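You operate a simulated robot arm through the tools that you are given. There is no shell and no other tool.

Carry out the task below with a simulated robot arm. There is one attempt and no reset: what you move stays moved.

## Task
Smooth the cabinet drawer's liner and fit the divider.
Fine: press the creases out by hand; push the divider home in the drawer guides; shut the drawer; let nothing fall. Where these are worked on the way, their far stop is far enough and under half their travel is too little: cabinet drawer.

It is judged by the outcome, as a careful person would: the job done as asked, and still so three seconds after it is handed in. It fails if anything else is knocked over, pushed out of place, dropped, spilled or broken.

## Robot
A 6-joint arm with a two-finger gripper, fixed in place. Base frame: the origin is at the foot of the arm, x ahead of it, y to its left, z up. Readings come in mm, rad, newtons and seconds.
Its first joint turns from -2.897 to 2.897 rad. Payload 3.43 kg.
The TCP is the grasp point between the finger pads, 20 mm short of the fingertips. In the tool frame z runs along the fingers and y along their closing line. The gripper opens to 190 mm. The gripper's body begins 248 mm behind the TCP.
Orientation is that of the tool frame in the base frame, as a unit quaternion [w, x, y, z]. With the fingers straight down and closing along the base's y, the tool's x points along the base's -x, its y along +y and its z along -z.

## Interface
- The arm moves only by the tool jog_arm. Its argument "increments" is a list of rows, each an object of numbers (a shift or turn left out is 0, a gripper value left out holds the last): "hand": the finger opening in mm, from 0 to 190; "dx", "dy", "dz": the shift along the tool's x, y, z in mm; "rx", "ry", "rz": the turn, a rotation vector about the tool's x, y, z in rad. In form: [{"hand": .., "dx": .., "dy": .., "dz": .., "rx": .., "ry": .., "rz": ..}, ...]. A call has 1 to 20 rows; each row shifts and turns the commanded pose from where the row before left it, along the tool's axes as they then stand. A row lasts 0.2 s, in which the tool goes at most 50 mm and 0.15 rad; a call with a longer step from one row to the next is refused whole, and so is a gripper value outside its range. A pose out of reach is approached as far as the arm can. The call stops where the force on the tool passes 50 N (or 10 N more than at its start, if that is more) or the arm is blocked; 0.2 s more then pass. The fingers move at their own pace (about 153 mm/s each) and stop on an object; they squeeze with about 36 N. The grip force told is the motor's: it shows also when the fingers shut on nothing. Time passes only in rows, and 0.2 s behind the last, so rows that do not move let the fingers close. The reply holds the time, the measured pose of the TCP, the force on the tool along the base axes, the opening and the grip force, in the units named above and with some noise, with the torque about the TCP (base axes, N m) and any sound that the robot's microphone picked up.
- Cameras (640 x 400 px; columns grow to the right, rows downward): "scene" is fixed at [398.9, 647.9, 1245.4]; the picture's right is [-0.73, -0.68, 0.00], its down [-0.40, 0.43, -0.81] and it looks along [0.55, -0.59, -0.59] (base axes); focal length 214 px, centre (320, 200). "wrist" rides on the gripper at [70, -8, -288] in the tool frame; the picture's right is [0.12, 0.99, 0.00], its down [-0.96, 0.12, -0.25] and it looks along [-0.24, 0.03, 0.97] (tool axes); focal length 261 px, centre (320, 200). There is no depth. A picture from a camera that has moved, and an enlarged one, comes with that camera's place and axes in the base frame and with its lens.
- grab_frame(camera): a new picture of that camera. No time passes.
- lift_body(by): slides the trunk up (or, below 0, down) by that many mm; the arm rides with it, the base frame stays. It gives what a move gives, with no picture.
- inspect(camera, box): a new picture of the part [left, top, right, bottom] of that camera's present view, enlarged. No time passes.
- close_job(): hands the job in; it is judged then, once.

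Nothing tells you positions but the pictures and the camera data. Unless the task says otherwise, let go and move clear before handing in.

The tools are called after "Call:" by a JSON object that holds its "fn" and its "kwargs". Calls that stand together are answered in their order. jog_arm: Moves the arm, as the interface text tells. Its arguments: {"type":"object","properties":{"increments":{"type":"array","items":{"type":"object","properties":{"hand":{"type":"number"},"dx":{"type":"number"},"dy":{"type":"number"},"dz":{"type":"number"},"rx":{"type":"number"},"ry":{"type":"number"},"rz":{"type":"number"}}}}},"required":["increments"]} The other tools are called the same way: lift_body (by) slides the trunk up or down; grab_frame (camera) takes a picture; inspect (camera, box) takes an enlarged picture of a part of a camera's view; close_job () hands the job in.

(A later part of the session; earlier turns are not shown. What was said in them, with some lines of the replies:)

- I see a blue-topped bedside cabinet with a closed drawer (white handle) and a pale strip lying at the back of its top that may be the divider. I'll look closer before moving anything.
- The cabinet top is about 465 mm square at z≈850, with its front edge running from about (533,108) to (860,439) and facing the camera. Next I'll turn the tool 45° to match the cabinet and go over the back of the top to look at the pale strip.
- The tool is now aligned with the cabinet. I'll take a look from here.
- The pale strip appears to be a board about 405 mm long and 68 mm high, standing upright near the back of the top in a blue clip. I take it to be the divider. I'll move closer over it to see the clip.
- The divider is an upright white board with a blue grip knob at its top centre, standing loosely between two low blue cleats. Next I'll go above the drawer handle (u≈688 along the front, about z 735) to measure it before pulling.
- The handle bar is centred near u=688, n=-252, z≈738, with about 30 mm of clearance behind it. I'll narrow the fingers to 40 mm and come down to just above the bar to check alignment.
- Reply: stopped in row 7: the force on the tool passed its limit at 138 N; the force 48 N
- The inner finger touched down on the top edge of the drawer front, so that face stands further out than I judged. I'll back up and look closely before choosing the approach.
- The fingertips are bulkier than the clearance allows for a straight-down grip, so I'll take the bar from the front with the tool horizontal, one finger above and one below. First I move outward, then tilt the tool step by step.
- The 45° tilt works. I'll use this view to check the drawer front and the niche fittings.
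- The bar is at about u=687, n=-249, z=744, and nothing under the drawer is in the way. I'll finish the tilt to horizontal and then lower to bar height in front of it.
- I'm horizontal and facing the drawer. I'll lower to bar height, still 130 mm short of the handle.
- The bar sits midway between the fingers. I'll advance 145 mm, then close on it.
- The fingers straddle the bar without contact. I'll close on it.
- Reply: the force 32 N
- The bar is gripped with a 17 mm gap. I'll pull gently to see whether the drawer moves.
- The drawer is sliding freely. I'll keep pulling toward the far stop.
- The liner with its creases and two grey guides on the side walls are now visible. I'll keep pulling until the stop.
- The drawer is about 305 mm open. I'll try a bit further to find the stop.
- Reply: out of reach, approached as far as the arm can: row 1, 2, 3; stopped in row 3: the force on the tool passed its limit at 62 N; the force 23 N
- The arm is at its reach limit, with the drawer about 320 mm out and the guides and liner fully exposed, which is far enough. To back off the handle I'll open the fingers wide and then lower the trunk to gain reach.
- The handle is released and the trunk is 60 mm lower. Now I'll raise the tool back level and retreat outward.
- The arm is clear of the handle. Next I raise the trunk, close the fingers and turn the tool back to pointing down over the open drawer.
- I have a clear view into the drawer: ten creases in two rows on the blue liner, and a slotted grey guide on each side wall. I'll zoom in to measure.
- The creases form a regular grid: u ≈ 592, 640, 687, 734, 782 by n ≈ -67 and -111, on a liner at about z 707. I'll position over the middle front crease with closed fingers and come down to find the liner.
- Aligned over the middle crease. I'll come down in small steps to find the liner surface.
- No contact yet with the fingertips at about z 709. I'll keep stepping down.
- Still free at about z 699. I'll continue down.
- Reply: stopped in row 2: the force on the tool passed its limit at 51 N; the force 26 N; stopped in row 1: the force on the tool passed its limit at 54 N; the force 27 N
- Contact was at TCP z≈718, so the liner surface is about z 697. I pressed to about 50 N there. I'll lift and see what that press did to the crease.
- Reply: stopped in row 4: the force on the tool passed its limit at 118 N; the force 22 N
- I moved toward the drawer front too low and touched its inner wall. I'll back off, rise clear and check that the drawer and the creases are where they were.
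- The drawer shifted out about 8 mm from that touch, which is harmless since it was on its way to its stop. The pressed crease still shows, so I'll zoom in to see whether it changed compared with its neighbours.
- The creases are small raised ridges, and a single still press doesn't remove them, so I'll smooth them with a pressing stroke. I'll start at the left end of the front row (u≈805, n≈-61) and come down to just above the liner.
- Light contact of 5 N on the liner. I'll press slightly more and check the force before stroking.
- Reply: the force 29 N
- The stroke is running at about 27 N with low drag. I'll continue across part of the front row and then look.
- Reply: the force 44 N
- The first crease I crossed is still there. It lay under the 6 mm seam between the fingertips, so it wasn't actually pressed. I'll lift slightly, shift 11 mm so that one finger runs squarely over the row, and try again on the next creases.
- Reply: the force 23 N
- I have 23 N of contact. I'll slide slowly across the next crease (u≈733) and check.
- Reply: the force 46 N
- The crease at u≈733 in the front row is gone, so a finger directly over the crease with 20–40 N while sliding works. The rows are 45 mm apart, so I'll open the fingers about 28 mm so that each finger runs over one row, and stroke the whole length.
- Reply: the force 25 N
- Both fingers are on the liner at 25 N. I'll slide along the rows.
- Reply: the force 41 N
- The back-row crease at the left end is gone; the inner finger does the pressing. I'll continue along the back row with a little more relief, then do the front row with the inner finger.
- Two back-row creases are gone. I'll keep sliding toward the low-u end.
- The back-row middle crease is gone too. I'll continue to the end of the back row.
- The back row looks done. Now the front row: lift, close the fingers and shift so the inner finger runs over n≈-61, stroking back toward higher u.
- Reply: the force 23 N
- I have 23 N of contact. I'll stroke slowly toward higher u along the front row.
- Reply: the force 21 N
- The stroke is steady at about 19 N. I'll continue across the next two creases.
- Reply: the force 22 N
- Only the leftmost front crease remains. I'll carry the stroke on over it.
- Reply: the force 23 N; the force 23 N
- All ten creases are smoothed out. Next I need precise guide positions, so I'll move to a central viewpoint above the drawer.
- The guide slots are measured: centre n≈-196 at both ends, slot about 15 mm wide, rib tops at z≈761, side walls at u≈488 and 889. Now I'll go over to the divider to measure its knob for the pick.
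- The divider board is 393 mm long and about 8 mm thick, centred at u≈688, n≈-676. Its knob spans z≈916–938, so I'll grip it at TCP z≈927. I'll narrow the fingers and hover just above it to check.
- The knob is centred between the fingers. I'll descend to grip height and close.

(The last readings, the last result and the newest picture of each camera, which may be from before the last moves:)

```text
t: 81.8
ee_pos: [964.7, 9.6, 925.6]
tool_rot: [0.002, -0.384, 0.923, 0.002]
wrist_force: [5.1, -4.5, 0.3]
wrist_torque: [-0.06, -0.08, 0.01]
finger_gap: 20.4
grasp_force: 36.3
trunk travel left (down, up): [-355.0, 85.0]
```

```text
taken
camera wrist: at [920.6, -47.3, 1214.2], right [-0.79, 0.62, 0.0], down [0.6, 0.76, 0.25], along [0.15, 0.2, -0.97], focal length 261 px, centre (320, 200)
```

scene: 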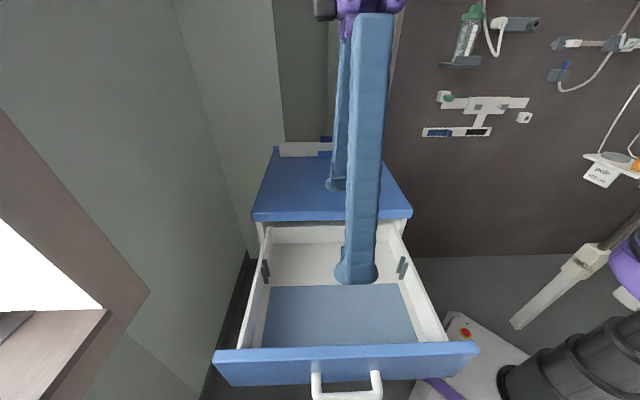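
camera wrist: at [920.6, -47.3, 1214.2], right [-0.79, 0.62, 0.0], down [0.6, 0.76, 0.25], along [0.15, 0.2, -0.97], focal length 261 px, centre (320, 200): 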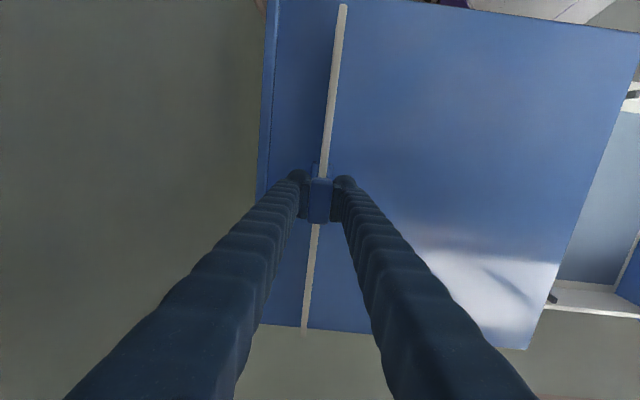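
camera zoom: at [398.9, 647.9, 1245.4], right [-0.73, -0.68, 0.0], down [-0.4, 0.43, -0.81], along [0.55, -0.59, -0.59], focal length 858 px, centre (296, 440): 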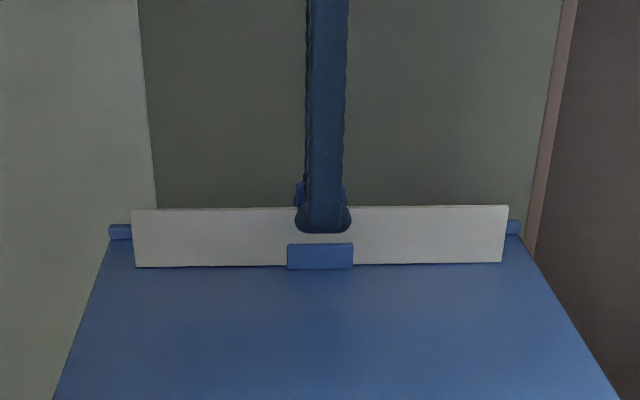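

The knob is gripped at 20 mm. I'll lift gently out of the cleats.

Call:
{"fn": "jog_arm", "kwargs": {"increments": [{"dz": -5}, {"dz": -10}, {"dz": -15}, {"dz": -15}, {"dz": -15}, {}]}}

Call:
{"fn": "inspect", "kwargs": {"camera": "scene", "box": [260, 70, 392, 190]}}

Call:
{"fn": "grab_frame", "kwargs": {"camera": "wrist"}}

```text
t: 83.2
ee_pos: [964.4, 9.6, 984.3]
tool_rot: [0.001, -0.383, 0.924, 0.002]
wrist_force: [-0.6, 0.0, -1.5]
wrist_torque: [0.0, -0.02, -0.01]
finger_gap: 20.4
grasp_force: 37.0
trunk travel left (down, up): [-355.0, 85.0]
```

```text
3.33 times, centred on (326, 130) of scene
camera zoom: at [398.9, 647.9, 1245.4], right [-0.73, -0.68, 0.0], down [-0.4, 0.43, -0.81], along [0.55, -0.59, -0.59], focal length 715 px, centre (300, 433)
```

zoom: 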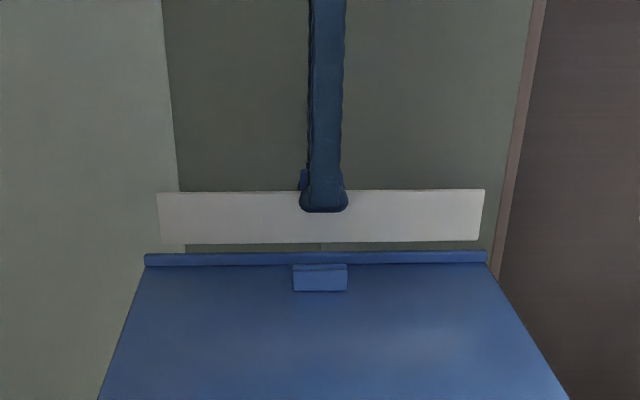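

```text
taken
camera wrist: at [920.8, -47.3, 1273.2], right [-0.79, 0.62, 0.0], down [0.6, 0.76, 0.25], along [0.15, 0.2, -0.97], focal length 261 px, centre (320, 200)
```

wrist: 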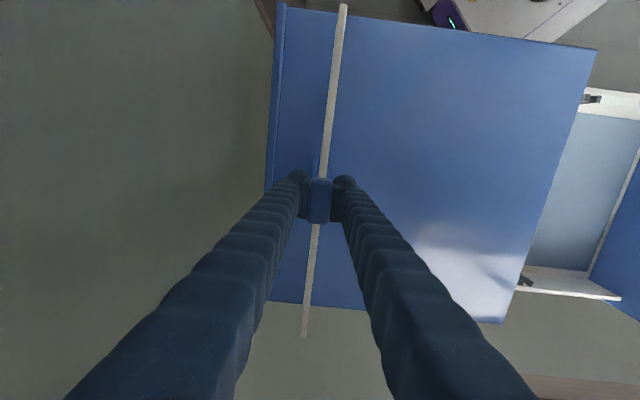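

The divider is free and level. I'll carry it across to above the guide slots at n≈-196, staying well above the cabinet top.

Call:
{"fn": "jog_arm", "kwargs": {"increments": [{"dy": 20}, {"dy": 30}, {"dy": 35}, {"dy": 35}, {"dy": 35}, {"dy": 35}, {"dy": 35}, {"dy": 35}, {"dy": 35}, {"dy": 35}, {"dy": 35}, {"dy": 35}, {"dy": 35}, {"dy": 25}, {"dy": 15}, {"dy": 4.4}, {}]}}

Call:
{"fn": "grab_frame", "kwargs": {"camera": "wrist"}}

Call:
{"fn": "grab_frame", "kwargs": {"camera": "scene"}}

```text
t: 86.8
ee_pos: [625.0, 348.4, 987.7]
tool_rot: [0.002, -0.383, 0.924, 0.003]
wrist_force: [0.0, 0.3, -1.9]
wrist_torque: [0.01, -0.03, 0.0]
finger_gap: 20.0
grasp_force: 36.7
trunk travel left (down, up): [-355.0, 85.0]
```

```text
taken
camera wrist: at [581.0, 291.6, 1275.5], right [-0.79, 0.62, 0.0], down [0.6, 0.76, 0.25], along [0.15, 0.2, -0.97], focal length 261 px, centre (320, 200)
```

wrist: 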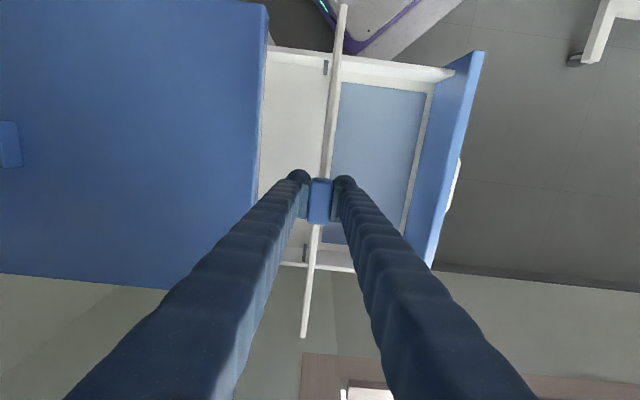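

```text
taken
```

scene: 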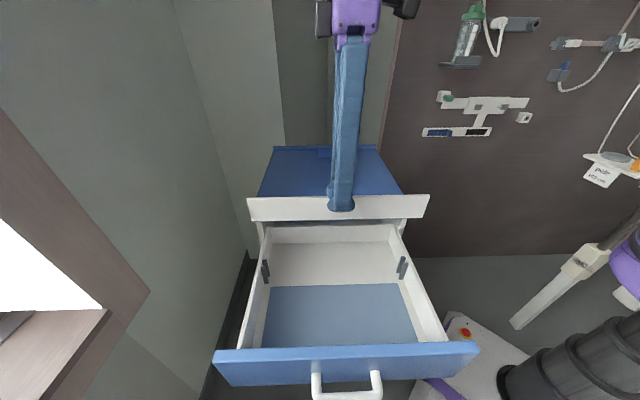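

The divider is above the slots. I'll lower until its bottom edge is just above the drawer sides and check the alignment at both ends.

Call:
{"fn": "jog_arm", "kwargs": {"increments": [{"dz": 25}, {"dz": 30}, {"dz": 25}, {"dz": 15}, {"dz": 5}, {}]}}

Call:
{"fn": "grab_frame", "kwargs": {"camera": "wrist"}}

Call:
{"fn": "inspect", "kwargs": {"camera": "scene", "box": [230, 200, 310, 300]}}

Call:
{"fn": "inspect", "kwargs": {"camera": "scene", "box": [360, 200, 440, 300]}}

```text
t: 88.2
ee_pos: [624.8, 350.2, 888.3]
tool_rot: [0.003, -0.383, 0.924, 0.002]
wrist_force: [-0.3, -0.6, -2.0]
wrist_torque: [0.01, 0.02, 0.0]
finger_gap: 20.2
grasp_force: 35.2
trunk travel left (down, up): [-355.0, 85.0]
```

```text
taken
camera wrist: at [581.8, 292.2, 1175.0], right [-0.79, 0.62, 0.0], down [0.6, 0.76, 0.25], along [0.15, 0.2, -0.97], focal length 261 px, centre (320, 200)
```

wrist: 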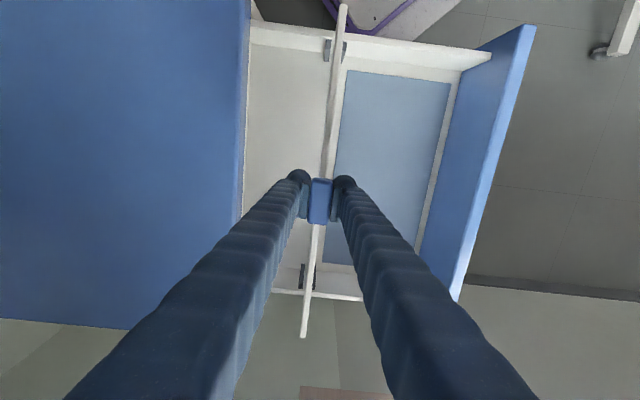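

```text
4.00 times, centred on (270, 250) of scene
camera zoom: at [398.9, 647.9, 1245.4], right [-0.73, -0.68, 0.0], down [-0.4, 0.43, -0.81], along [0.55, -0.59, -0.59], focal length 858 px, centre (520, 0)
```

zoom: 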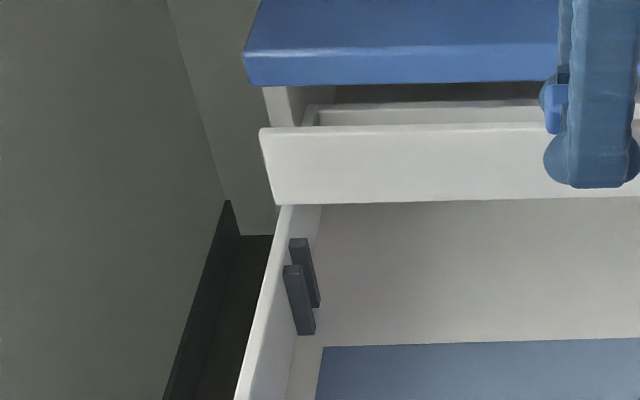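

```text
4.00 times, centred on (400, 250) of scene
camera zoom: at [398.9, 647.9, 1245.4], right [-0.73, -0.68, 0.0], down [-0.4, 0.43, -0.81], along [0.55, -0.59, -0.59], focal length 858 px, centre (0, 0)
```

zoom: 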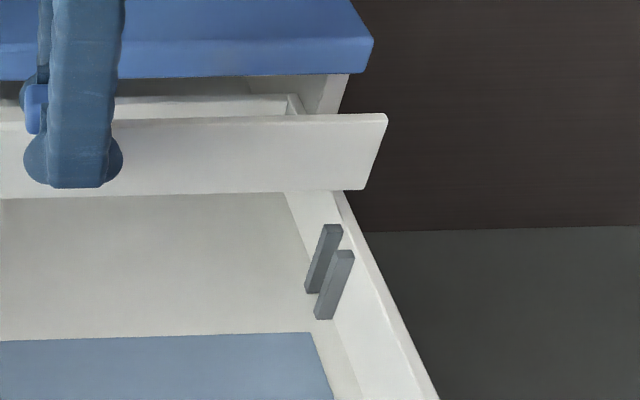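

Call:
{"fn": "inspect", "kwargs": {"camera": "wrist", "box": [290, 0, 390, 62]}}

Call:
{"fn": "inspect", "kwargs": {"camera": "wrist", "box": [262, 250, 362, 345]}}

```text
6.40 times, centred on (340, 31) of wrist
camera zoom: at [581.8, 292.2, 1175.0], right [-0.79, 0.62, 0.0], down [0.6, 0.76, 0.25], along [0.15, 0.2, -0.97], focal length 1668 px, centre (192, 1282)
```

zoom: 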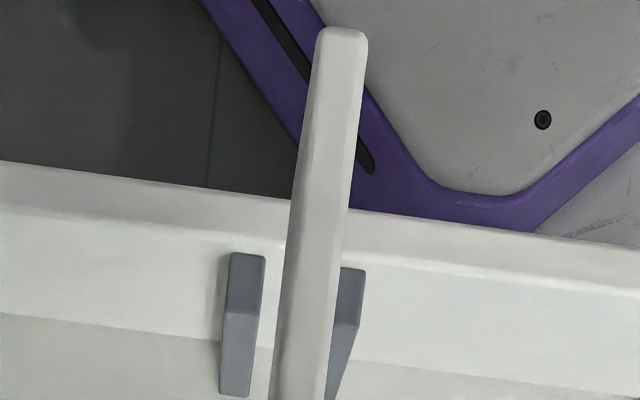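

```text
4.21 times, centred on (312, 298) of wrist
camera zoom: at [581.8, 292.2, 1175.0], right [-0.79, 0.62, 0.0], down [0.6, 0.76, 0.25], along [0.15, 0.2, -0.97], focal length 1098 px, centre (354, -210)
```

zoom: 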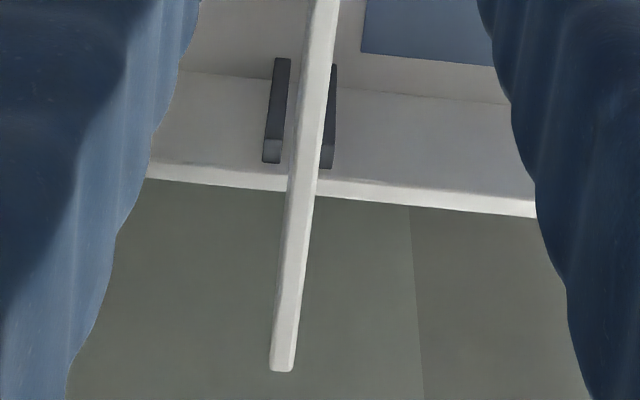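

Both ends line up with their slots to within about 1 mm, against roughly 3 mm of clearance each side. I'll make a small correction and lower into the start of the slots.

Call:
{"fn": "jog_arm", "kwargs": {"increments": [{"dx": 1.6, "dy": -0.4, "rz": 0.003}, {"dz": 15}, {"dz": 15}, {"dz": 10}, {"dz": 8}, {"dz": 6}, {"dz": 6}, {}]}}

Call:
{"fn": "grab_frame", "kwargs": {"camera": "wrist"}}

Call:
{"fn": "inspect", "kwargs": {"camera": "scene", "box": [235, 210, 315, 290]}}

Call:
{"fn": "inspect", "kwargs": {"camera": "scene", "box": [350, 210, 430, 290]}}

```text
t: 90.0
ee_pos: [625.4, 347.9, 826.7]
tool_rot: [0.002, -0.381, 0.925, 0.003]
wrist_force: [-0.7, -0.4, -1.3]
wrist_torque: [0.01, 0.01, 0.01]
finger_gap: 20.1
grasp_force: 36.8
trunk travel left (down, up): [-355.0, 85.0]
```

```text
taken
camera wrist: at [580.8, 291.6, 1115.6], right [-0.78, 0.62, 0.0], down [0.6, 0.76, 0.25], along [0.15, 0.2, -0.97], focal length 261 px, centre (320, 200)
```

wrist: 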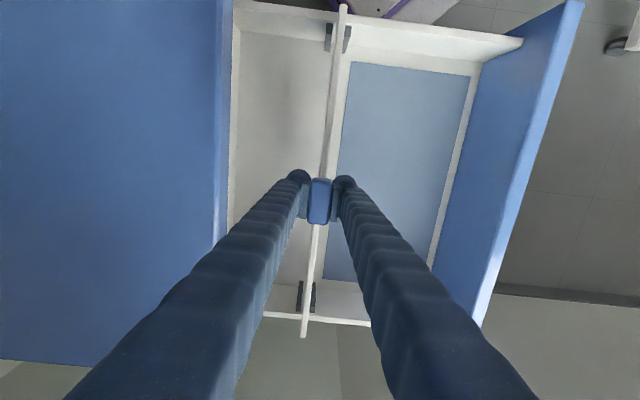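

```text
5.00 times, centred on (275, 250) of scene
camera zoom: at [398.9, 647.9, 1245.4], right [-0.73, -0.68, 0.0], down [-0.4, 0.43, -0.81], along [0.55, -0.59, -0.59], focal length 1072 px, centre (545, -50)
```

zoom: 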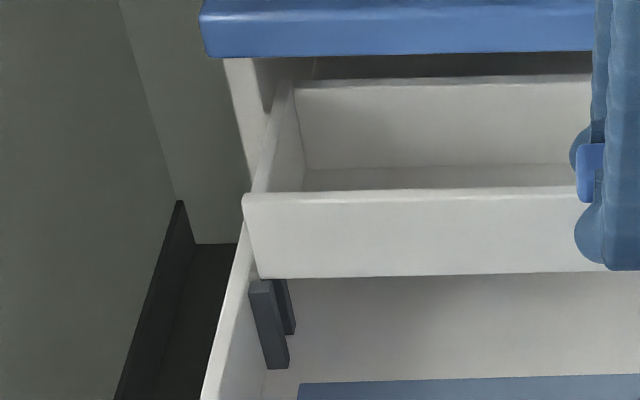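

```text
5.00 times, centred on (390, 250) of scene
camera zoom: at [398.9, 647.9, 1245.4], right [-0.73, -0.68, 0.0], down [-0.4, 0.43, -0.81], along [0.55, -0.59, -0.59], focal length 1072 px, centre (-30, -50)
```

zoom: 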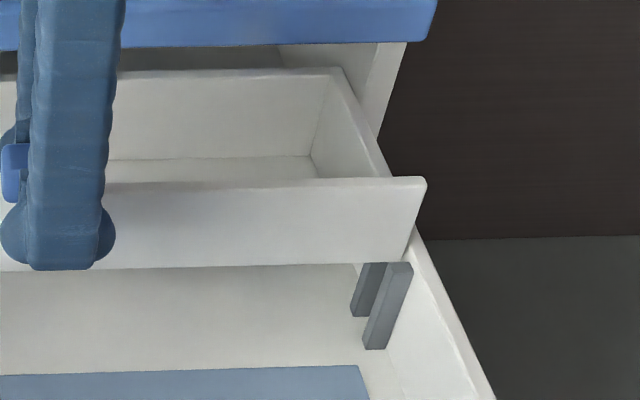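

The bottom edge is right at the rib tops with no contact force. I'll continue lowering in small steps.

Call:
{"fn": "jog_arm", "kwargs": {"increments": [{"dz": 5}, {"dz": 5}, {"dz": 5}, {}]}}

Call:
{"fn": "inspect", "kwargs": {"camera": "scene", "box": [235, 210, 315, 290]}}

Call:
{"fn": "inspect", "kwargs": {"camera": "scene", "box": [350, 210, 430, 290]}}

```text
t: 91.0
ee_pos: [625.2, 348.1, 812.5]
tool_rot: [0.002, -0.381, 0.925, 0.003]
wrist_force: [2.8, 3.6, -2.7]
wrist_torque: [0.15, -0.17, 0.12]
finger_gap: 20.3
grasp_force: 36.4
trunk travel left (down, up): [-355.0, 85.0]
```

```text
5.00 times, centred on (275, 250) of scene
camera zoom: at [398.9, 647.9, 1245.4], right [-0.73, -0.68, 0.0], down [-0.4, 0.43, -0.81], along [0.55, -0.59, -0.59], focal length 1072 px, centre (545, -50)
```

zoom: 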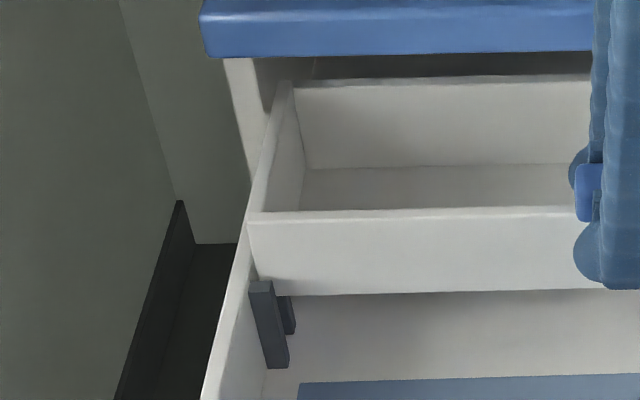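

```text
5.00 times, centred on (390, 250) of scene
camera zoom: at [398.9, 647.9, 1245.4], right [-0.73, -0.68, 0.0], down [-0.4, 0.43, -0.81], along [0.55, -0.59, -0.59], focal length 1072 px, centre (-30, -50)
```

zoom: 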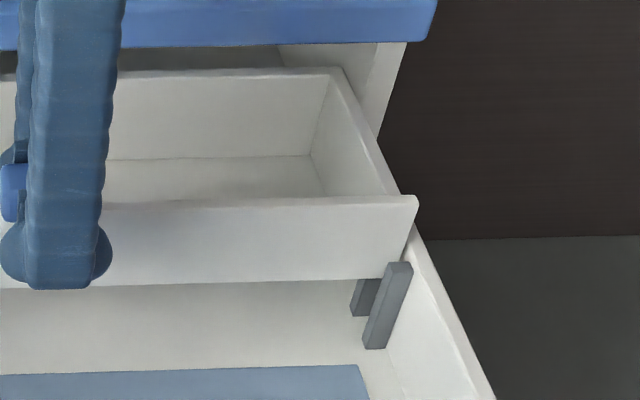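

The board has entered both slots, with a slight sideways force from the low-u wall. I'll ease 1.5 mm toward higher u and continue down.

Call:
{"fn": "jog_arm", "kwargs": {"increments": [{"dx": -1.5}, {"dz": 4}, {"dz": 4}, {}]}}

Call:
{"fn": "jog_arm", "kwargs": {"increments": [{"dz": 4}, {"dz": 4}, {"dz": 4}, {}]}}

```text
t: 92.0
ee_pos: [625.0, 348.4, 803.8]
tool_rot: [0.0, -0.381, 0.925, 0.002]
wrist_force: [-2.3, -3.8, -1.4]
wrist_torque: [-0.13, 0.16, 0.17]
finger_gap: 20.1
grasp_force: 35.9
trunk travel left (down, up): [-355.0, 85.0]
```

```text
t: 93.0
ee_pos: [625.9, 349.7, 791.4]
tool_rot: [0.0, -0.381, 0.925, 0.002]
wrist_force: [-6.1, -8.1, -3.3]
wrist_torque: [-0.35, 0.33, 0.14]
finger_gap: 20.2
grasp_force: 36.1
trunk travel left (down, up): [-355.0, 85.0]
```

Now the high-u side is pushing slightly, so I'll centre by 0.8 mm and keep going down.

Call:
{"fn": "jog_arm", "kwargs": {"increments": [{"dx": 0.8}, {}]}}

Call:
{"fn": "jog_arm", "kwargs": {"increments": [{"dz": 3}, {"dz": 3}, {}]}}

Call:
{"fn": "inspect", "kwargs": {"camera": "scene", "box": [225, 200, 435, 340]}}

```text
t: 93.6
ee_pos: [625.3, 348.8, 792.2]
tool_rot: [0.001, -0.381, 0.925, 0.003]
wrist_force: [-4.0, -4.4, -1.1]
wrist_torque: [-0.2, 0.22, 0.14]
finger_gap: 20.3
grasp_force: 36.0
trunk travel left (down, up): [-355.0, 85.0]
```

```text
t: 94.4
ee_pos: [625.0, 348.8, 786.6]
tool_rot: [0.001, -0.381, 0.924, 0.003]
wrist_force: [-2.7, -4.1, 0.4]
wrist_torque: [-0.14, 0.11, 0.13]
finger_gap: 20.2
grasp_force: 36.2
trunk travel left (down, up): [-355.0, 85.0]
```

```text
2.86 times, centred on (330, 270) of scene
camera zoom: at [398.9, 647.9, 1245.4], right [-0.73, -0.68, 0.0], down [-0.4, 0.43, -0.81], along [0.55, -0.59, -0.59], focal length 613 px, centre (291, 0)
```

zoom: 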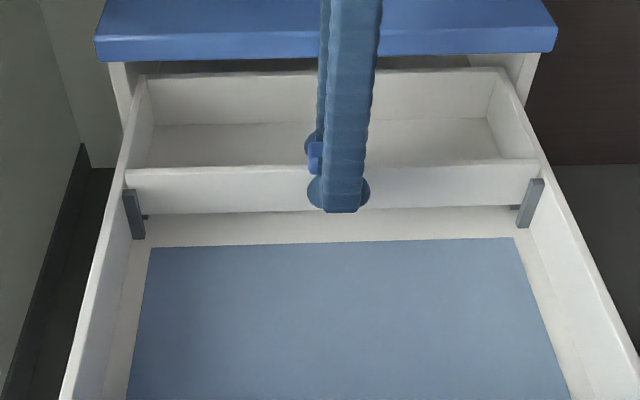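

The board is between the ribs on both sides and going down. I'll continue until it seats.

Call:
{"fn": "jog_arm", "kwargs": {"increments": [{"dz": 3}, {"dz": 3}, {}]}}

Call:
{"fn": "jog_arm", "kwargs": {"increments": [{"dz": 3}, {"dz": 2}, {}]}}

Call:
{"fn": "jog_arm", "kwargs": {"increments": [{"dz": 2}, {}]}}

```text
t: 95.2
ee_pos: [624.5, 348.3, 780.7]
tool_rot: [0.002, -0.381, 0.925, 0.003]
wrist_force: [-1.7, -0.5, -0.9]
wrist_torque: [0.09, -0.04, 0.14]
finger_gap: 20.5
grasp_force: 35.7
trunk travel left (down, up): [-355.0, 85.0]
```

```text
t: 96.0
ee_pos: [624.6, 349.1, 775.0]
tool_rot: [0.001, -0.38, 0.925, 0.002]
wrist_force: [-1.0, -0.2, -1.1]
wrist_torque: [0.04, -0.04, 0.13]
finger_gap: 20.5
grasp_force: 36.5
trunk travel left (down, up): [-355.0, 85.0]
```

```text
t: 96.6
ee_pos: [623.5, 349.8, 773.0]
tool_rot: [0.002, -0.381, 0.925, 0.003]
wrist_force: [-1.7, -2.2, 0.8]
wrist_torque: [-0.02, 0.0, 0.16]
finger_gap: 20.5
grasp_force: 35.9
trunk travel left (down, up): [-355.0, 85.0]
```

Still going freely at z≈773; the floor should stop it at about 772. I'll continue in finer steps.

Call:
{"fn": "jog_arm", "kwargs": {"increments": [{"dz": 2}, {}]}}

Call:
{"fn": "jog_arm", "kwargs": {"increments": [{"dz": 2}, {}]}}

Call:
{"fn": "inspect", "kwargs": {"camera": "scene", "box": [225, 200, 435, 340]}}

```text
t: 97.2
ee_pos: [624.8, 349.5, 772.0]
tool_rot: [0.001, -0.381, 0.925, 0.002]
wrist_force: [-2.9, -3.1, -0.2]
wrist_torque: [-0.02, 0.03, 0.12]
finger_gap: 20.2
grasp_force: 36.2
trunk travel left (down, up): [-355.0, 85.0]
```

```text
t: 97.8
ee_pos: [624.4, 349.1, 770.4]
tool_rot: [0.001, -0.381, 0.925, 0.002]
wrist_force: [-1.5, -3.7, -0.5]
wrist_torque: [-0.07, 0.09, 0.17]
finger_gap: 20.2
grasp_force: 35.7
trunk travel left (down, up): [-355.0, 85.0]
```

```text
2.86 times, centred on (330, 270) of scene
camera zoom: at [398.9, 647.9, 1245.4], right [-0.73, -0.68, 0.0], down [-0.4, 0.43, -0.81], along [0.55, -0.59, -0.59], focal length 613 px, centre (291, 0)
```

zoom: 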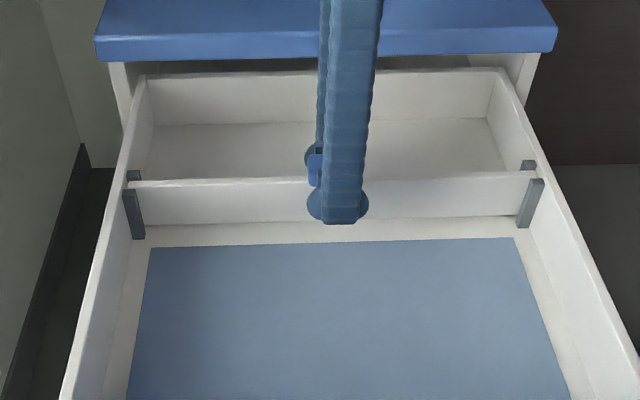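

Call:
{"fn": "jog_arm", "kwargs": {"increments": [{"dz": 2}, {}]}}

Call:
{"fn": "jog_arm", "kwargs": {"increments": [{"dz": 2}, {}]}}

Call:
{"fn": "jog_arm", "kwargs": {"increments": [{"dz": 2}, {}]}}

```text
t: 98.4
ee_pos: [625.6, 348.9, 767.8]
tool_rot: [0.001, -0.382, 0.924, 0.003]
wrist_force: [-3.8, -1.9, -0.3]
wrist_torque: [-0.04, 0.03, 0.18]
finger_gap: 20.4
grasp_force: 35.8
trunk travel left (down, up): [-355.0, 85.0]
```

```text
t: 99.0
ee_pos: [624.8, 348.9, 766.3]
tool_rot: [0.001, -0.381, 0.924, 0.002]
wrist_force: [-2.7, -2.1, -2.7]
wrist_torque: [0.0, 0.01, 0.11]
finger_gap: 20.3
grasp_force: 35.5
trunk travel left (down, up): [-355.0, 85.0]
```

```text
t: 99.6
ee_pos: [623.9, 348.8, 764.3]
tool_rot: [0.001, -0.381, 0.925, 0.003]
wrist_force: [-0.7, -2.9, 5.1]
wrist_torque: [-0.11, 0.05, 0.13]
finger_gap: 20.3
grasp_force: 35.7
trunk travel left (down, up): [-355.0, 85.0]
```

Vertical force is appearing at z≈764. I'll press a little to make sure it's home.

Call:
{"fn": "jog_arm", "kwargs": {"increments": [{"dz": 1.5}, {}]}}

Call:
{"fn": "jog_arm", "kwargs": {"increments": [{"dz": 1.5}, {}]}}

Call:
{"fn": "inspect", "kwargs": {"camera": "scene", "box": [225, 200, 435, 340]}}

Call:
{"fn": "grab_frame", "kwargs": {"camera": "wrist"}}

```text
t: 100.2
ee_pos: [625.4, 348.5, 764.3]
tool_rot: [0.003, -0.381, 0.925, 0.003]
wrist_force: [-0.9, -4.3, 25.2]
wrist_torque: [-0.28, 0.24, 0.14]
finger_gap: 20.0
grasp_force: 36.1
trunk travel left (down, up): [-355.0, 85.0]
```

```text
t: 100.8
ee_pos: [625.2, 348.9, 763.0]
tool_rot: [0.004, -0.381, 0.924, 0.003]
wrist_force: [1.6, -2.5, 35.8]
wrist_torque: [0.07, -0.14, 0.17]
finger_gap: 19.6
grasp_force: 36.3
trunk travel left (down, up): [-355.0, 85.0]
```

```text
2.86 times, centred on (330, 270) of scene
camera zoom: at [398.9, 647.9, 1245.4], right [-0.73, -0.68, 0.0], down [-0.4, 0.43, -0.81], along [0.55, -0.59, -0.59], focal length 613 px, centre (291, 0)
```

zoom: 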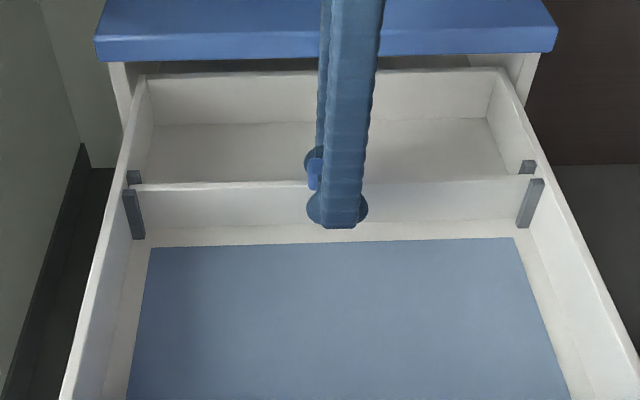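

```text
taken
camera wrist: at [580.2, 291.7, 1050.5], right [-0.78, 0.62, 0.0], down [0.6, 0.76, 0.26], along [0.16, 0.2, -0.97], focal length 261 px, centre (320, 200)
```

wrist: 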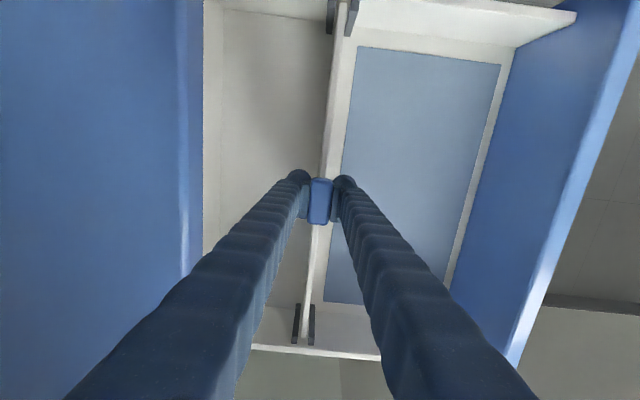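

The divider stopped firmly. I'll look closely at the bottom edge for any gap before releasing.

Call:
{"fn": "inspect", "kwargs": {"camera": "scene", "box": [262, 255, 326, 295]}}

Call:
{"fn": "inspect", "kwargs": {"camera": "scene", "box": [352, 245, 416, 285]}}

```text
10.00 times, centred on (294, 275) of scene
camera zoom: at [398.9, 647.9, 1245.4], right [-0.73, -0.68, 0.0], down [-0.4, 0.43, -0.81], along [0.55, -0.59, -0.59], focal length 2145 px, centre (580, -550)
```

zoom: 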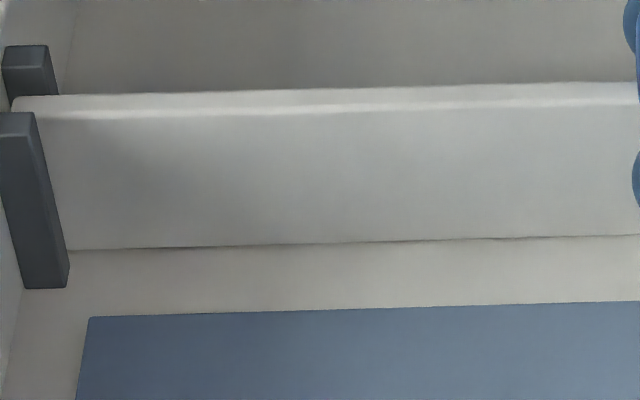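

```text
10.00 times, centred on (384, 265) of scene
camera zoom: at [398.9, 647.9, 1245.4], right [-0.73, -0.68, 0.0], down [-0.4, 0.43, -0.81], along [0.55, -0.59, -0.59], focal length 2145 px, centre (-320, -450)
```

zoom: 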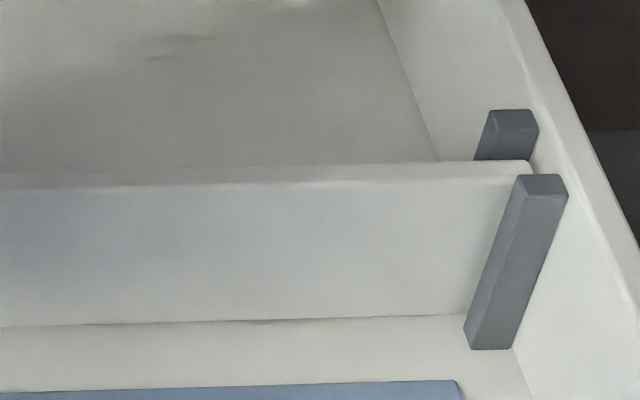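

The divider sits on the drawer floor at both ends, inside the guides. I'll relax the pressure, release, and rise clear.

Call:
{"fn": "jog_arm", "kwargs": {"increments": [{"dz": -2}, {"hand": 50}, {"hand": 50}, {"hand": 50}]}}

Call:
{"fn": "jog_arm", "kwargs": {"increments": [{"dz": -10}, {"dz": -20}, {"dz": -30}, {"dz": -40}, {"dz": -40}, {"dz": -40}, {"dz": -40}]}}

Call:
{"fn": "inspect", "kwargs": {"camera": "scene", "box": [225, 200, 435, 340]}}

Call:
{"fn": "grab_frame", "kwargs": {"camera": "wrist"}}

```text
t: 101.8
ee_pos: [624.6, 349.6, 762.5]
tool_rot: [0.001, -0.381, 0.924, 0.002]
wrist_force: [-0.4, -0.2, 0.3]
wrist_torque: [-0.02, -0.02, 0.01]
finger_gap: 50.0
grasp_force: 0.0
trunk travel left (down, up): [-355.0, 85.0]
```

```text
t: 103.4
ee_pos: [622.2, 346.3, 983.3]
tool_rot: [0.001, -0.382, 0.924, 0.002]
wrist_force: [-0.2, 0.6, 0.3]
wrist_torque: [-0.02, -0.08, -0.02]
finger_gap: 50.1
grasp_force: 0.1
trunk travel left (down, up): [-355.0, 85.0]
```

```text
2.86 times, centred on (330, 270) of scene
camera zoom: at [398.9, 647.9, 1245.4], right [-0.73, -0.68, 0.0], down [-0.4, 0.43, -0.81], along [0.55, -0.59, -0.59], focal length 613 px, centre (291, 0)
```

zoom: 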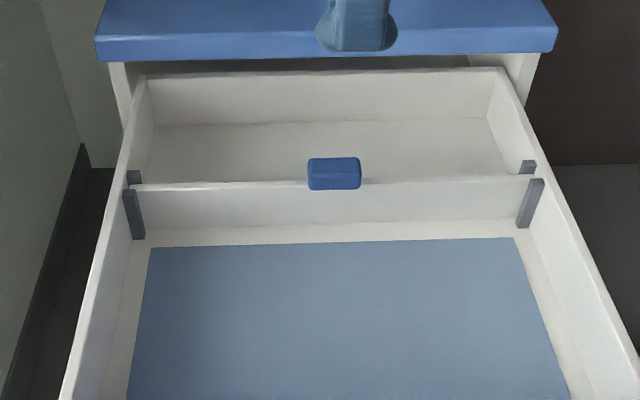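

```text
taken
camera wrist: at [579.6, 290.6, 1270.8], right [-0.78, 0.62, 0.0], down [0.6, 0.76, 0.25], along [0.15, 0.2, -0.97], focal length 261 px, centre (320, 200)
```

wrist: 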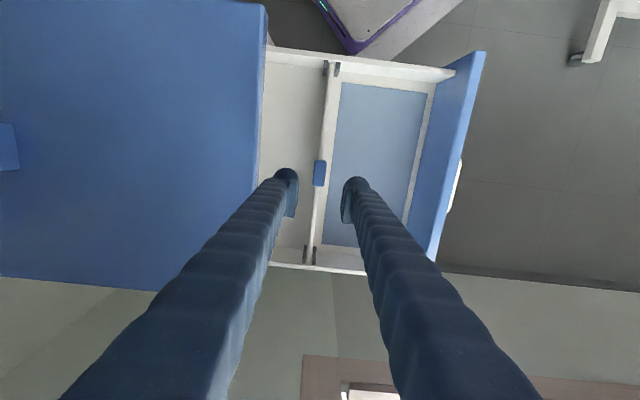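

The divider stands in its guides on its own. Now I'll close the drawer: fingers shut, move out in front of the drawer face (about n=45), and lower to push on the face above the handle.

Call:
{"fn": "jog_arm", "kwargs": {"increments": [{"hand": 0, "dy": 42}, {"dy": 43}, {"dy": 43}, {"dy": 43}, {"dy": 43}, {"dy": 43}, {"dy": 43}, {"dz": 40}, {"dz": 40}, {"dz": 30}]}}

Call:
{"fn": "grab_frame", "kwargs": {"camera": "wrist"}}

Call:
{"fn": "inspect", "kwargs": {"camera": "scene", "box": [225, 250, 465, 400]}}

```text
t: 105.6
ee_pos: [413.6, 560.5, 873.5]
tool_rot: [0.001, -0.381, 0.925, 0.001]
wrist_force: [-0.1, -0.3, -0.6]
wrist_torque: [-0.03, 0.03, -0.01]
finger_gap: 0.0
grasp_force: 34.8
trunk travel left (down, up): [-355.0, 85.0]
```

```text
taken
camera wrist: at [369.8, 503.9, 1160.6], right [-0.78, 0.62, 0.0], down [0.6, 0.76, 0.25], along [0.15, 0.2, -0.97], focal length 261 px, centre (320, 200)
```

wrist: 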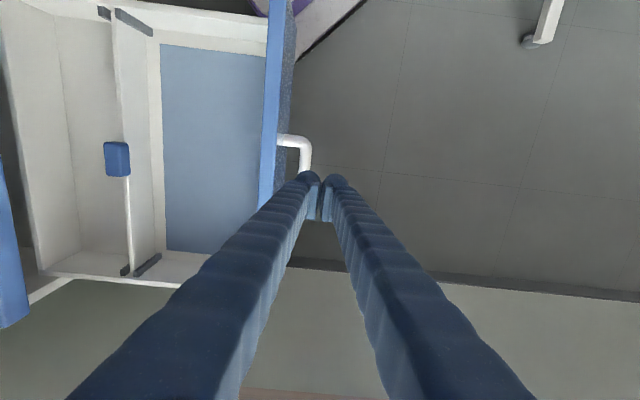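

```text
2.67 times, centred on (345, 325) of scene
camera zoom: at [398.9, 647.9, 1245.4], right [-0.73, -0.68, 0.0], down [-0.4, 0.43, -0.81], along [0.55, -0.59, -0.59], focal length 572 px, centre (253, -133)
```

zoom: 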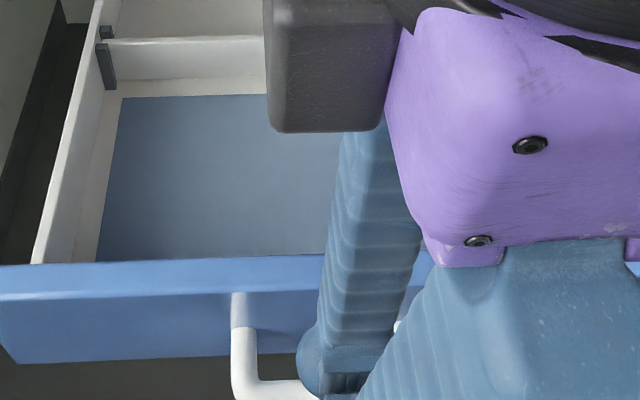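

I'm positioned in front of the face with the interior in order. I'll lower to z≈792 and make first contact gently.

Call:
{"fn": "jog_arm", "kwargs": {"increments": [{"dz": 40}, {"dz": 40}, {"dy": -15}, {"dy": -10}, {}]}}

Call:
{"fn": "jog_arm", "kwargs": {"increments": [{"dy": -8}, {"dy": -8}, {"dy": -8}, {"dy": -8}]}}

```text
t: 106.8
ee_pos: [429.6, 543.7, 793.0]
tool_rot: [0.002, -0.381, 0.925, 0.002]
wrist_force: [-0.4, 0.2, -0.4]
wrist_torque: [-0.06, -0.02, 0.01]
finger_gap: 0.2
grasp_force: 34.4
trunk travel left (down, up): [-355.0, 85.0]
```

```text
t: 107.8
ee_pos: [453.8, 520.7, 793.5]
tool_rot: [0.002, -0.381, 0.925, 0.003]
wrist_force: [-0.8, 0.2, -0.7]
wrist_torque: [0.01, 0.02, 0.02]
finger_gap: 0.0
grasp_force: 34.5
trunk travel left (down, up): [-355.0, 85.0]
```

Call:
{"fn": "grab_frame", "kwargs": {"camera": "scene"}}

Call:
{"fn": "grab_frame", "kwargs": {"camera": "wrist"}}

```text
taken
```

scene: 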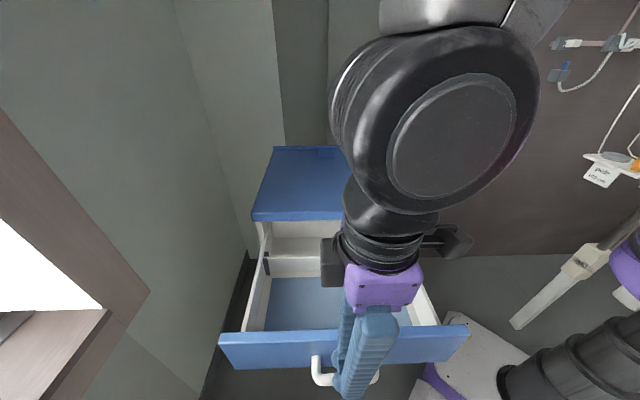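

```text
taken
camera wrist: at [409.5, 464.2, 1081.7], right [-0.78, 0.62, 0.0], down [0.6, 0.76, 0.25], along [0.15, 0.2, -0.97], focal length 261 px, centre (320, 200)
```

wrist: 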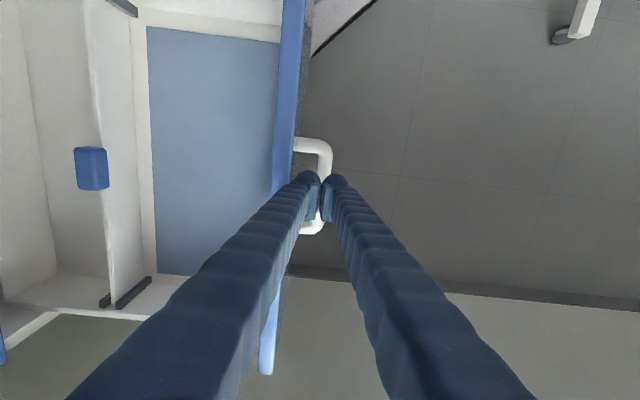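

The drawer is already sliding in with almost no resistance. I'll keep pushing at a gentle pace.

Call:
{"fn": "jog_arm", "kwargs": {"increments": [{"dy": -10}, {"dy": -13}, {"dy": -13}, {"dy": -13}, {"dy": -13}, {"dy": -13}, {"dy": -13}, {"dy": -13}, {"dy": -13}, {"dy": -13}]}}

Call:
{"fn": "grab_frame", "kwargs": {"camera": "scene"}}

```text
t: 110.0
ee_pos: [543.3, 432.0, 792.1]
tool_rot: [0.001, -0.381, 0.925, 0.002]
wrist_force: [-0.9, 0.0, -0.6]
wrist_torque: [0.01, 0.01, 0.0]
finger_gap: 0.2
grasp_force: 34.1
trunk travel left (down, up): [-355.0, 85.0]
```

```text
taken
```

scene: 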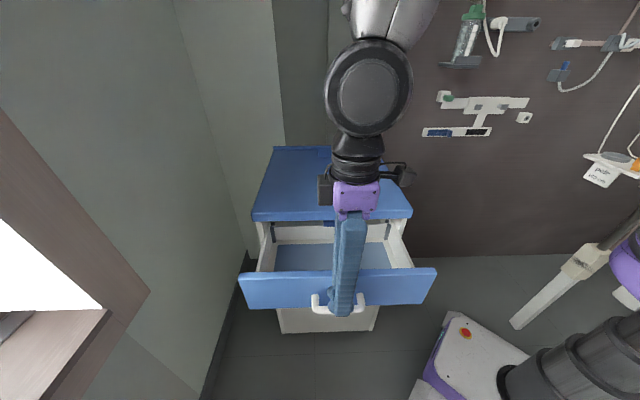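

Going well. I'll check that the divider and knob pass under the cabinet top before pushing on.

Call:
{"fn": "inspect", "kwargs": {"camera": "scene", "box": [250, 200, 410, 300]}}

Call:
{"fn": "jog_arm", "kwargs": {"increments": [{"dy": -6}, {"dy": -8}, {"dy": -8}, {"dy": -8}]}}

Call:
{"fn": "inspect", "kwargs": {"camera": "scene", "box": [250, 200, 410, 300]}}

```text
4.00 times, centred on (330, 250) of scene
camera zoom: at [398.9, 647.9, 1245.4], right [-0.73, -0.68, 0.0], down [-0.4, 0.43, -0.81], along [0.55, -0.59, -0.59], focal length 858 px, centre (280, 0)
```

zoom: 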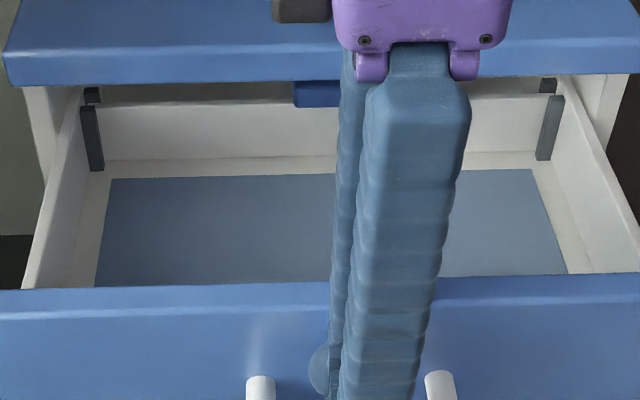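

```text
t: 111.0
ee_pos: [563.7, 409.3, 792.8]
tool_rot: [0.003, -0.381, 0.924, 0.002]
wrist_force: [-0.5, -0.4, -0.9]
wrist_torque: [-0.01, 0.0, 0.02]
finger_gap: 0.0
grasp_force: 34.2
trunk travel left (down, up): [-355.0, 85.0]
```

```text
4.00 times, centred on (330, 250) of scene
camera zoom: at [398.9, 647.9, 1245.4], right [-0.73, -0.68, 0.0], down [-0.4, 0.43, -0.81], along [0.55, -0.59, -0.59], focal length 858 px, centre (280, 0)
```

zoom: 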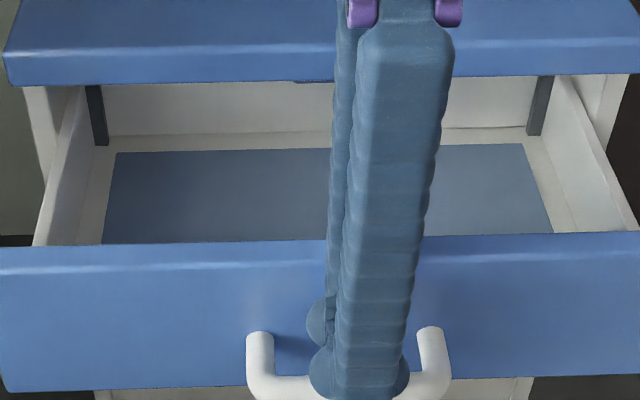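

The divider passes under with no resistance. I'll continue closing.

Call:
{"fn": "jog_arm", "kwargs": {"increments": [{"dy": -10}, {"dy": -11}, {"dy": -11}, {"dy": -11}, {"dy": -11}, {"dy": -11}, {"dy": -11}, {"dy": -11}, {"dy": -11}, {"dy": -10}]}}

Call:
{"fn": "jog_arm", "kwargs": {"increments": [{"dy": -6}, {"dy": -6}, {"dy": -5}, {"dy": -5}]}}

Call:
{"fn": "grab_frame", "kwargs": {"camera": "scene"}}

```text
t: 113.2
ee_pos: [640.6, 333.4, 792.7]
tool_rot: [0.002, -0.381, 0.925, 0.002]
wrist_force: [-0.3, -0.5, 0.3]
wrist_torque: [0.0, 0.0, -0.02]
finger_gap: 0.0
grasp_force: 34.2
trunk travel left (down, up): [-355.0, 85.0]
```

```text
t: 114.2
ee_pos: [655.7, 315.5, 791.9]
tool_rot: [0.001, -0.381, 0.925, 0.003]
wrist_force: [0.1, 0.1, 0.0]
wrist_torque: [0.02, 0.03, 0.0]
finger_gap: 0.1
grasp_force: 34.9
trunk travel left (down, up): [-355.0, 85.0]
```

```text
taken
```

scene: 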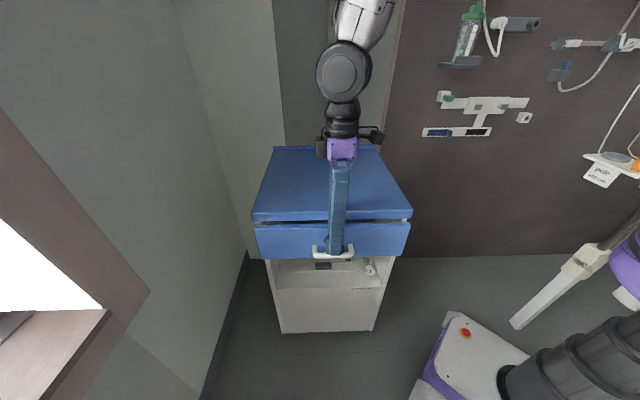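

Nearly shut. I'll finish in small steps until it meets its stop.

Call:
{"fn": "jog_arm", "kwargs": {"increments": [{"dy": -5}, {"dy": -5}, {"dy": -4}, {}]}}

Call:
{"fn": "jog_arm", "kwargs": {"increments": [{"dy": -4}, {"dy": -3}, {}]}}

Call:
{"fn": "inspect", "kwargs": {"camera": "scene", "box": [240, 190, 420, 290]}}

```text
t: 115.2
ee_pos: [667.4, 307.7, 793.1]
tool_rot: [0.001, -0.381, 0.925, 0.002]
wrist_force: [-1.3, 1.0, -0.4]
wrist_torque: [-0.04, -0.04, 0.0]
finger_gap: 0.1
grasp_force: 34.5
trunk travel left (down, up): [-355.0, 85.0]
```

```text
t: 116.0
ee_pos: [666.9, 305.8, 792.5]
tool_rot: [0.0, -0.382, 0.924, 0.003]
wrist_force: [-11.3, 14.1, 2.5]
wrist_torque: [-0.46, -0.33, -0.23]
finger_gap: 0.0
grasp_force: 34.1
trunk travel left (down, up): [-355.0, 85.0]
stopped in row 3: the force on the tool passed its limit at 56 N (the readings are from after the stop); the commanded pose is now the measured one
```

```text
3.56 times, centred on (330, 240) of scene
camera zoom: at [398.9, 647.9, 1245.4], right [-0.73, -0.68, 0.0], down [-0.4, 0.43, -0.81], along [0.55, -0.59, -0.59], focal length 763 px, centre (284, 58)
```

zoom: 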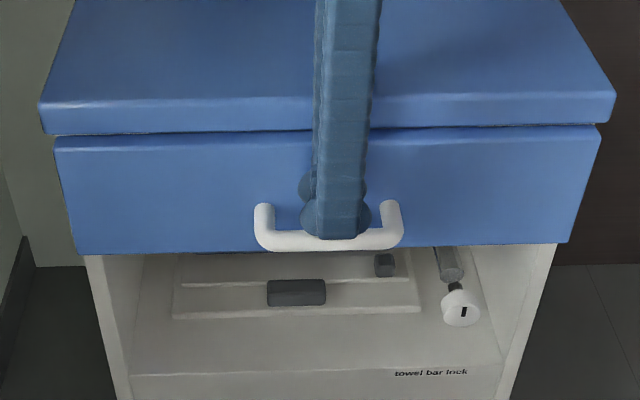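

The drawer met its stop. I'll back off gently and rise clear.

Call:
{"fn": "jog_arm", "kwargs": {"increments": [{"dy": 3}, {"dy": 8}, {"dy": 20}, {"dy": 20}, {"dz": -40}, {"dz": -40}, {"dz": -40}, {"dz": -40}, {"dz": -40}, {"dz": -40}]}}

Call:
{"fn": "grab_frame", "kwargs": {"camera": "scene"}}

Call:
{"fn": "inspect", "kwargs": {"camera": "scene", "box": [230, 120, 430, 245]}}

Call:
{"fn": "grab_frame", "kwargs": {"camera": "wrist"}}

```text
t: 118.2
ee_pos: [632.4, 337.9, 1033.7]
tool_rot: [0.0, -0.382, 0.924, 0.003]
wrist_force: [-0.2, 0.1, 0.6]
wrist_torque: [0.01, -0.08, 0.0]
finger_gap: 0.1
grasp_force: 34.2
trunk travel left (down, up): [-355.0, 85.0]
```

```text
taken
```

scene: 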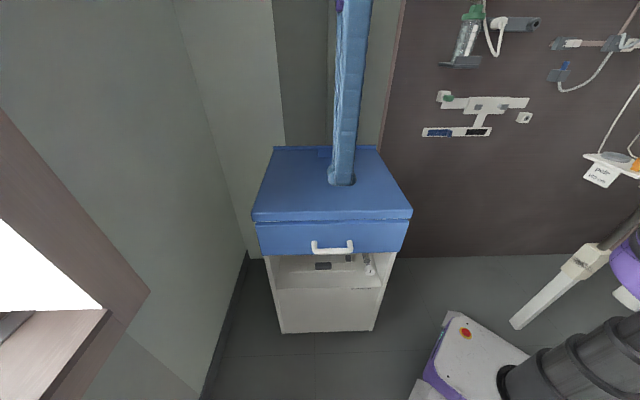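

```text
3.20 times, centred on (330, 182) of scene
camera zoom: at [398.9, 647.9, 1245.4], right [-0.73, -0.68, 0.0], down [-0.4, 0.43, -0.81], along [0.55, -0.59, -0.59], focal length 686 px, centre (288, 256)
```

zoom: 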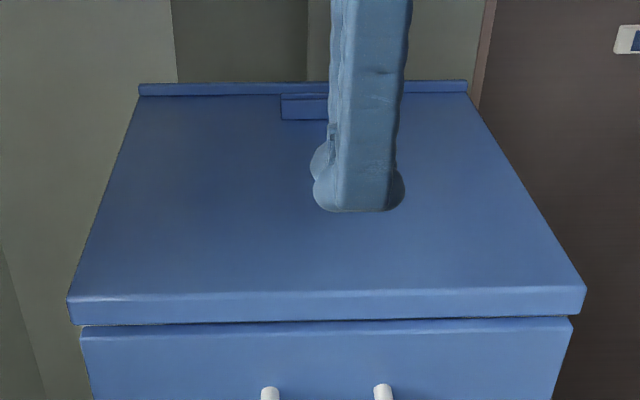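

```text
taken
camera wrist: at [589.6, 281.3, 1322.1], right [-0.79, 0.62, 0.0], down [0.6, 0.76, 0.25], along [0.15, 0.2, -0.97], focal length 261 px, centre (320, 200)
```

wrist: 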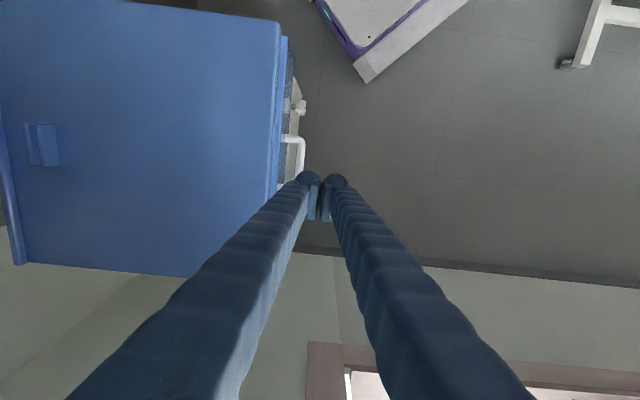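

The drawer is shut exactly where it began, and the cabinet top is clear apart from the empty cleats. The liner is smooth and the divider is seated in its guides inside. The arm is clear and holding nothing, so I'm handing in.

Call:
{"fn": "close_job", "kwargs": {}}

```text
The job is handed in.
```

The liner is smoothed, the divider is in its guides, and the drawer is shut. I've handed the job in, but no verdict has come back.

- **Liner:** All ten creases are pressed out; none showed in the last pictures before I closed the drawer.
- **Divider:** It sits in the guide slots on both side walls, down on the drawer floor. I pressed it home with about 35 N, and it stood on its own once I let go.
- **Drawer:** I opened it about 320 mm, as far as the arm could then reach, and pushed it shut to its stop. The front is back where it started.

Nothing fell or was knocked over. I did bump the drawer twice:
- **Closed front:** A fingertip came down on its top edge at up to 138 N.
- **Open drawer:** I touched the inside of the front at 118 N, which slid the drawer about 8 mm further out.

I saw no damage from either.
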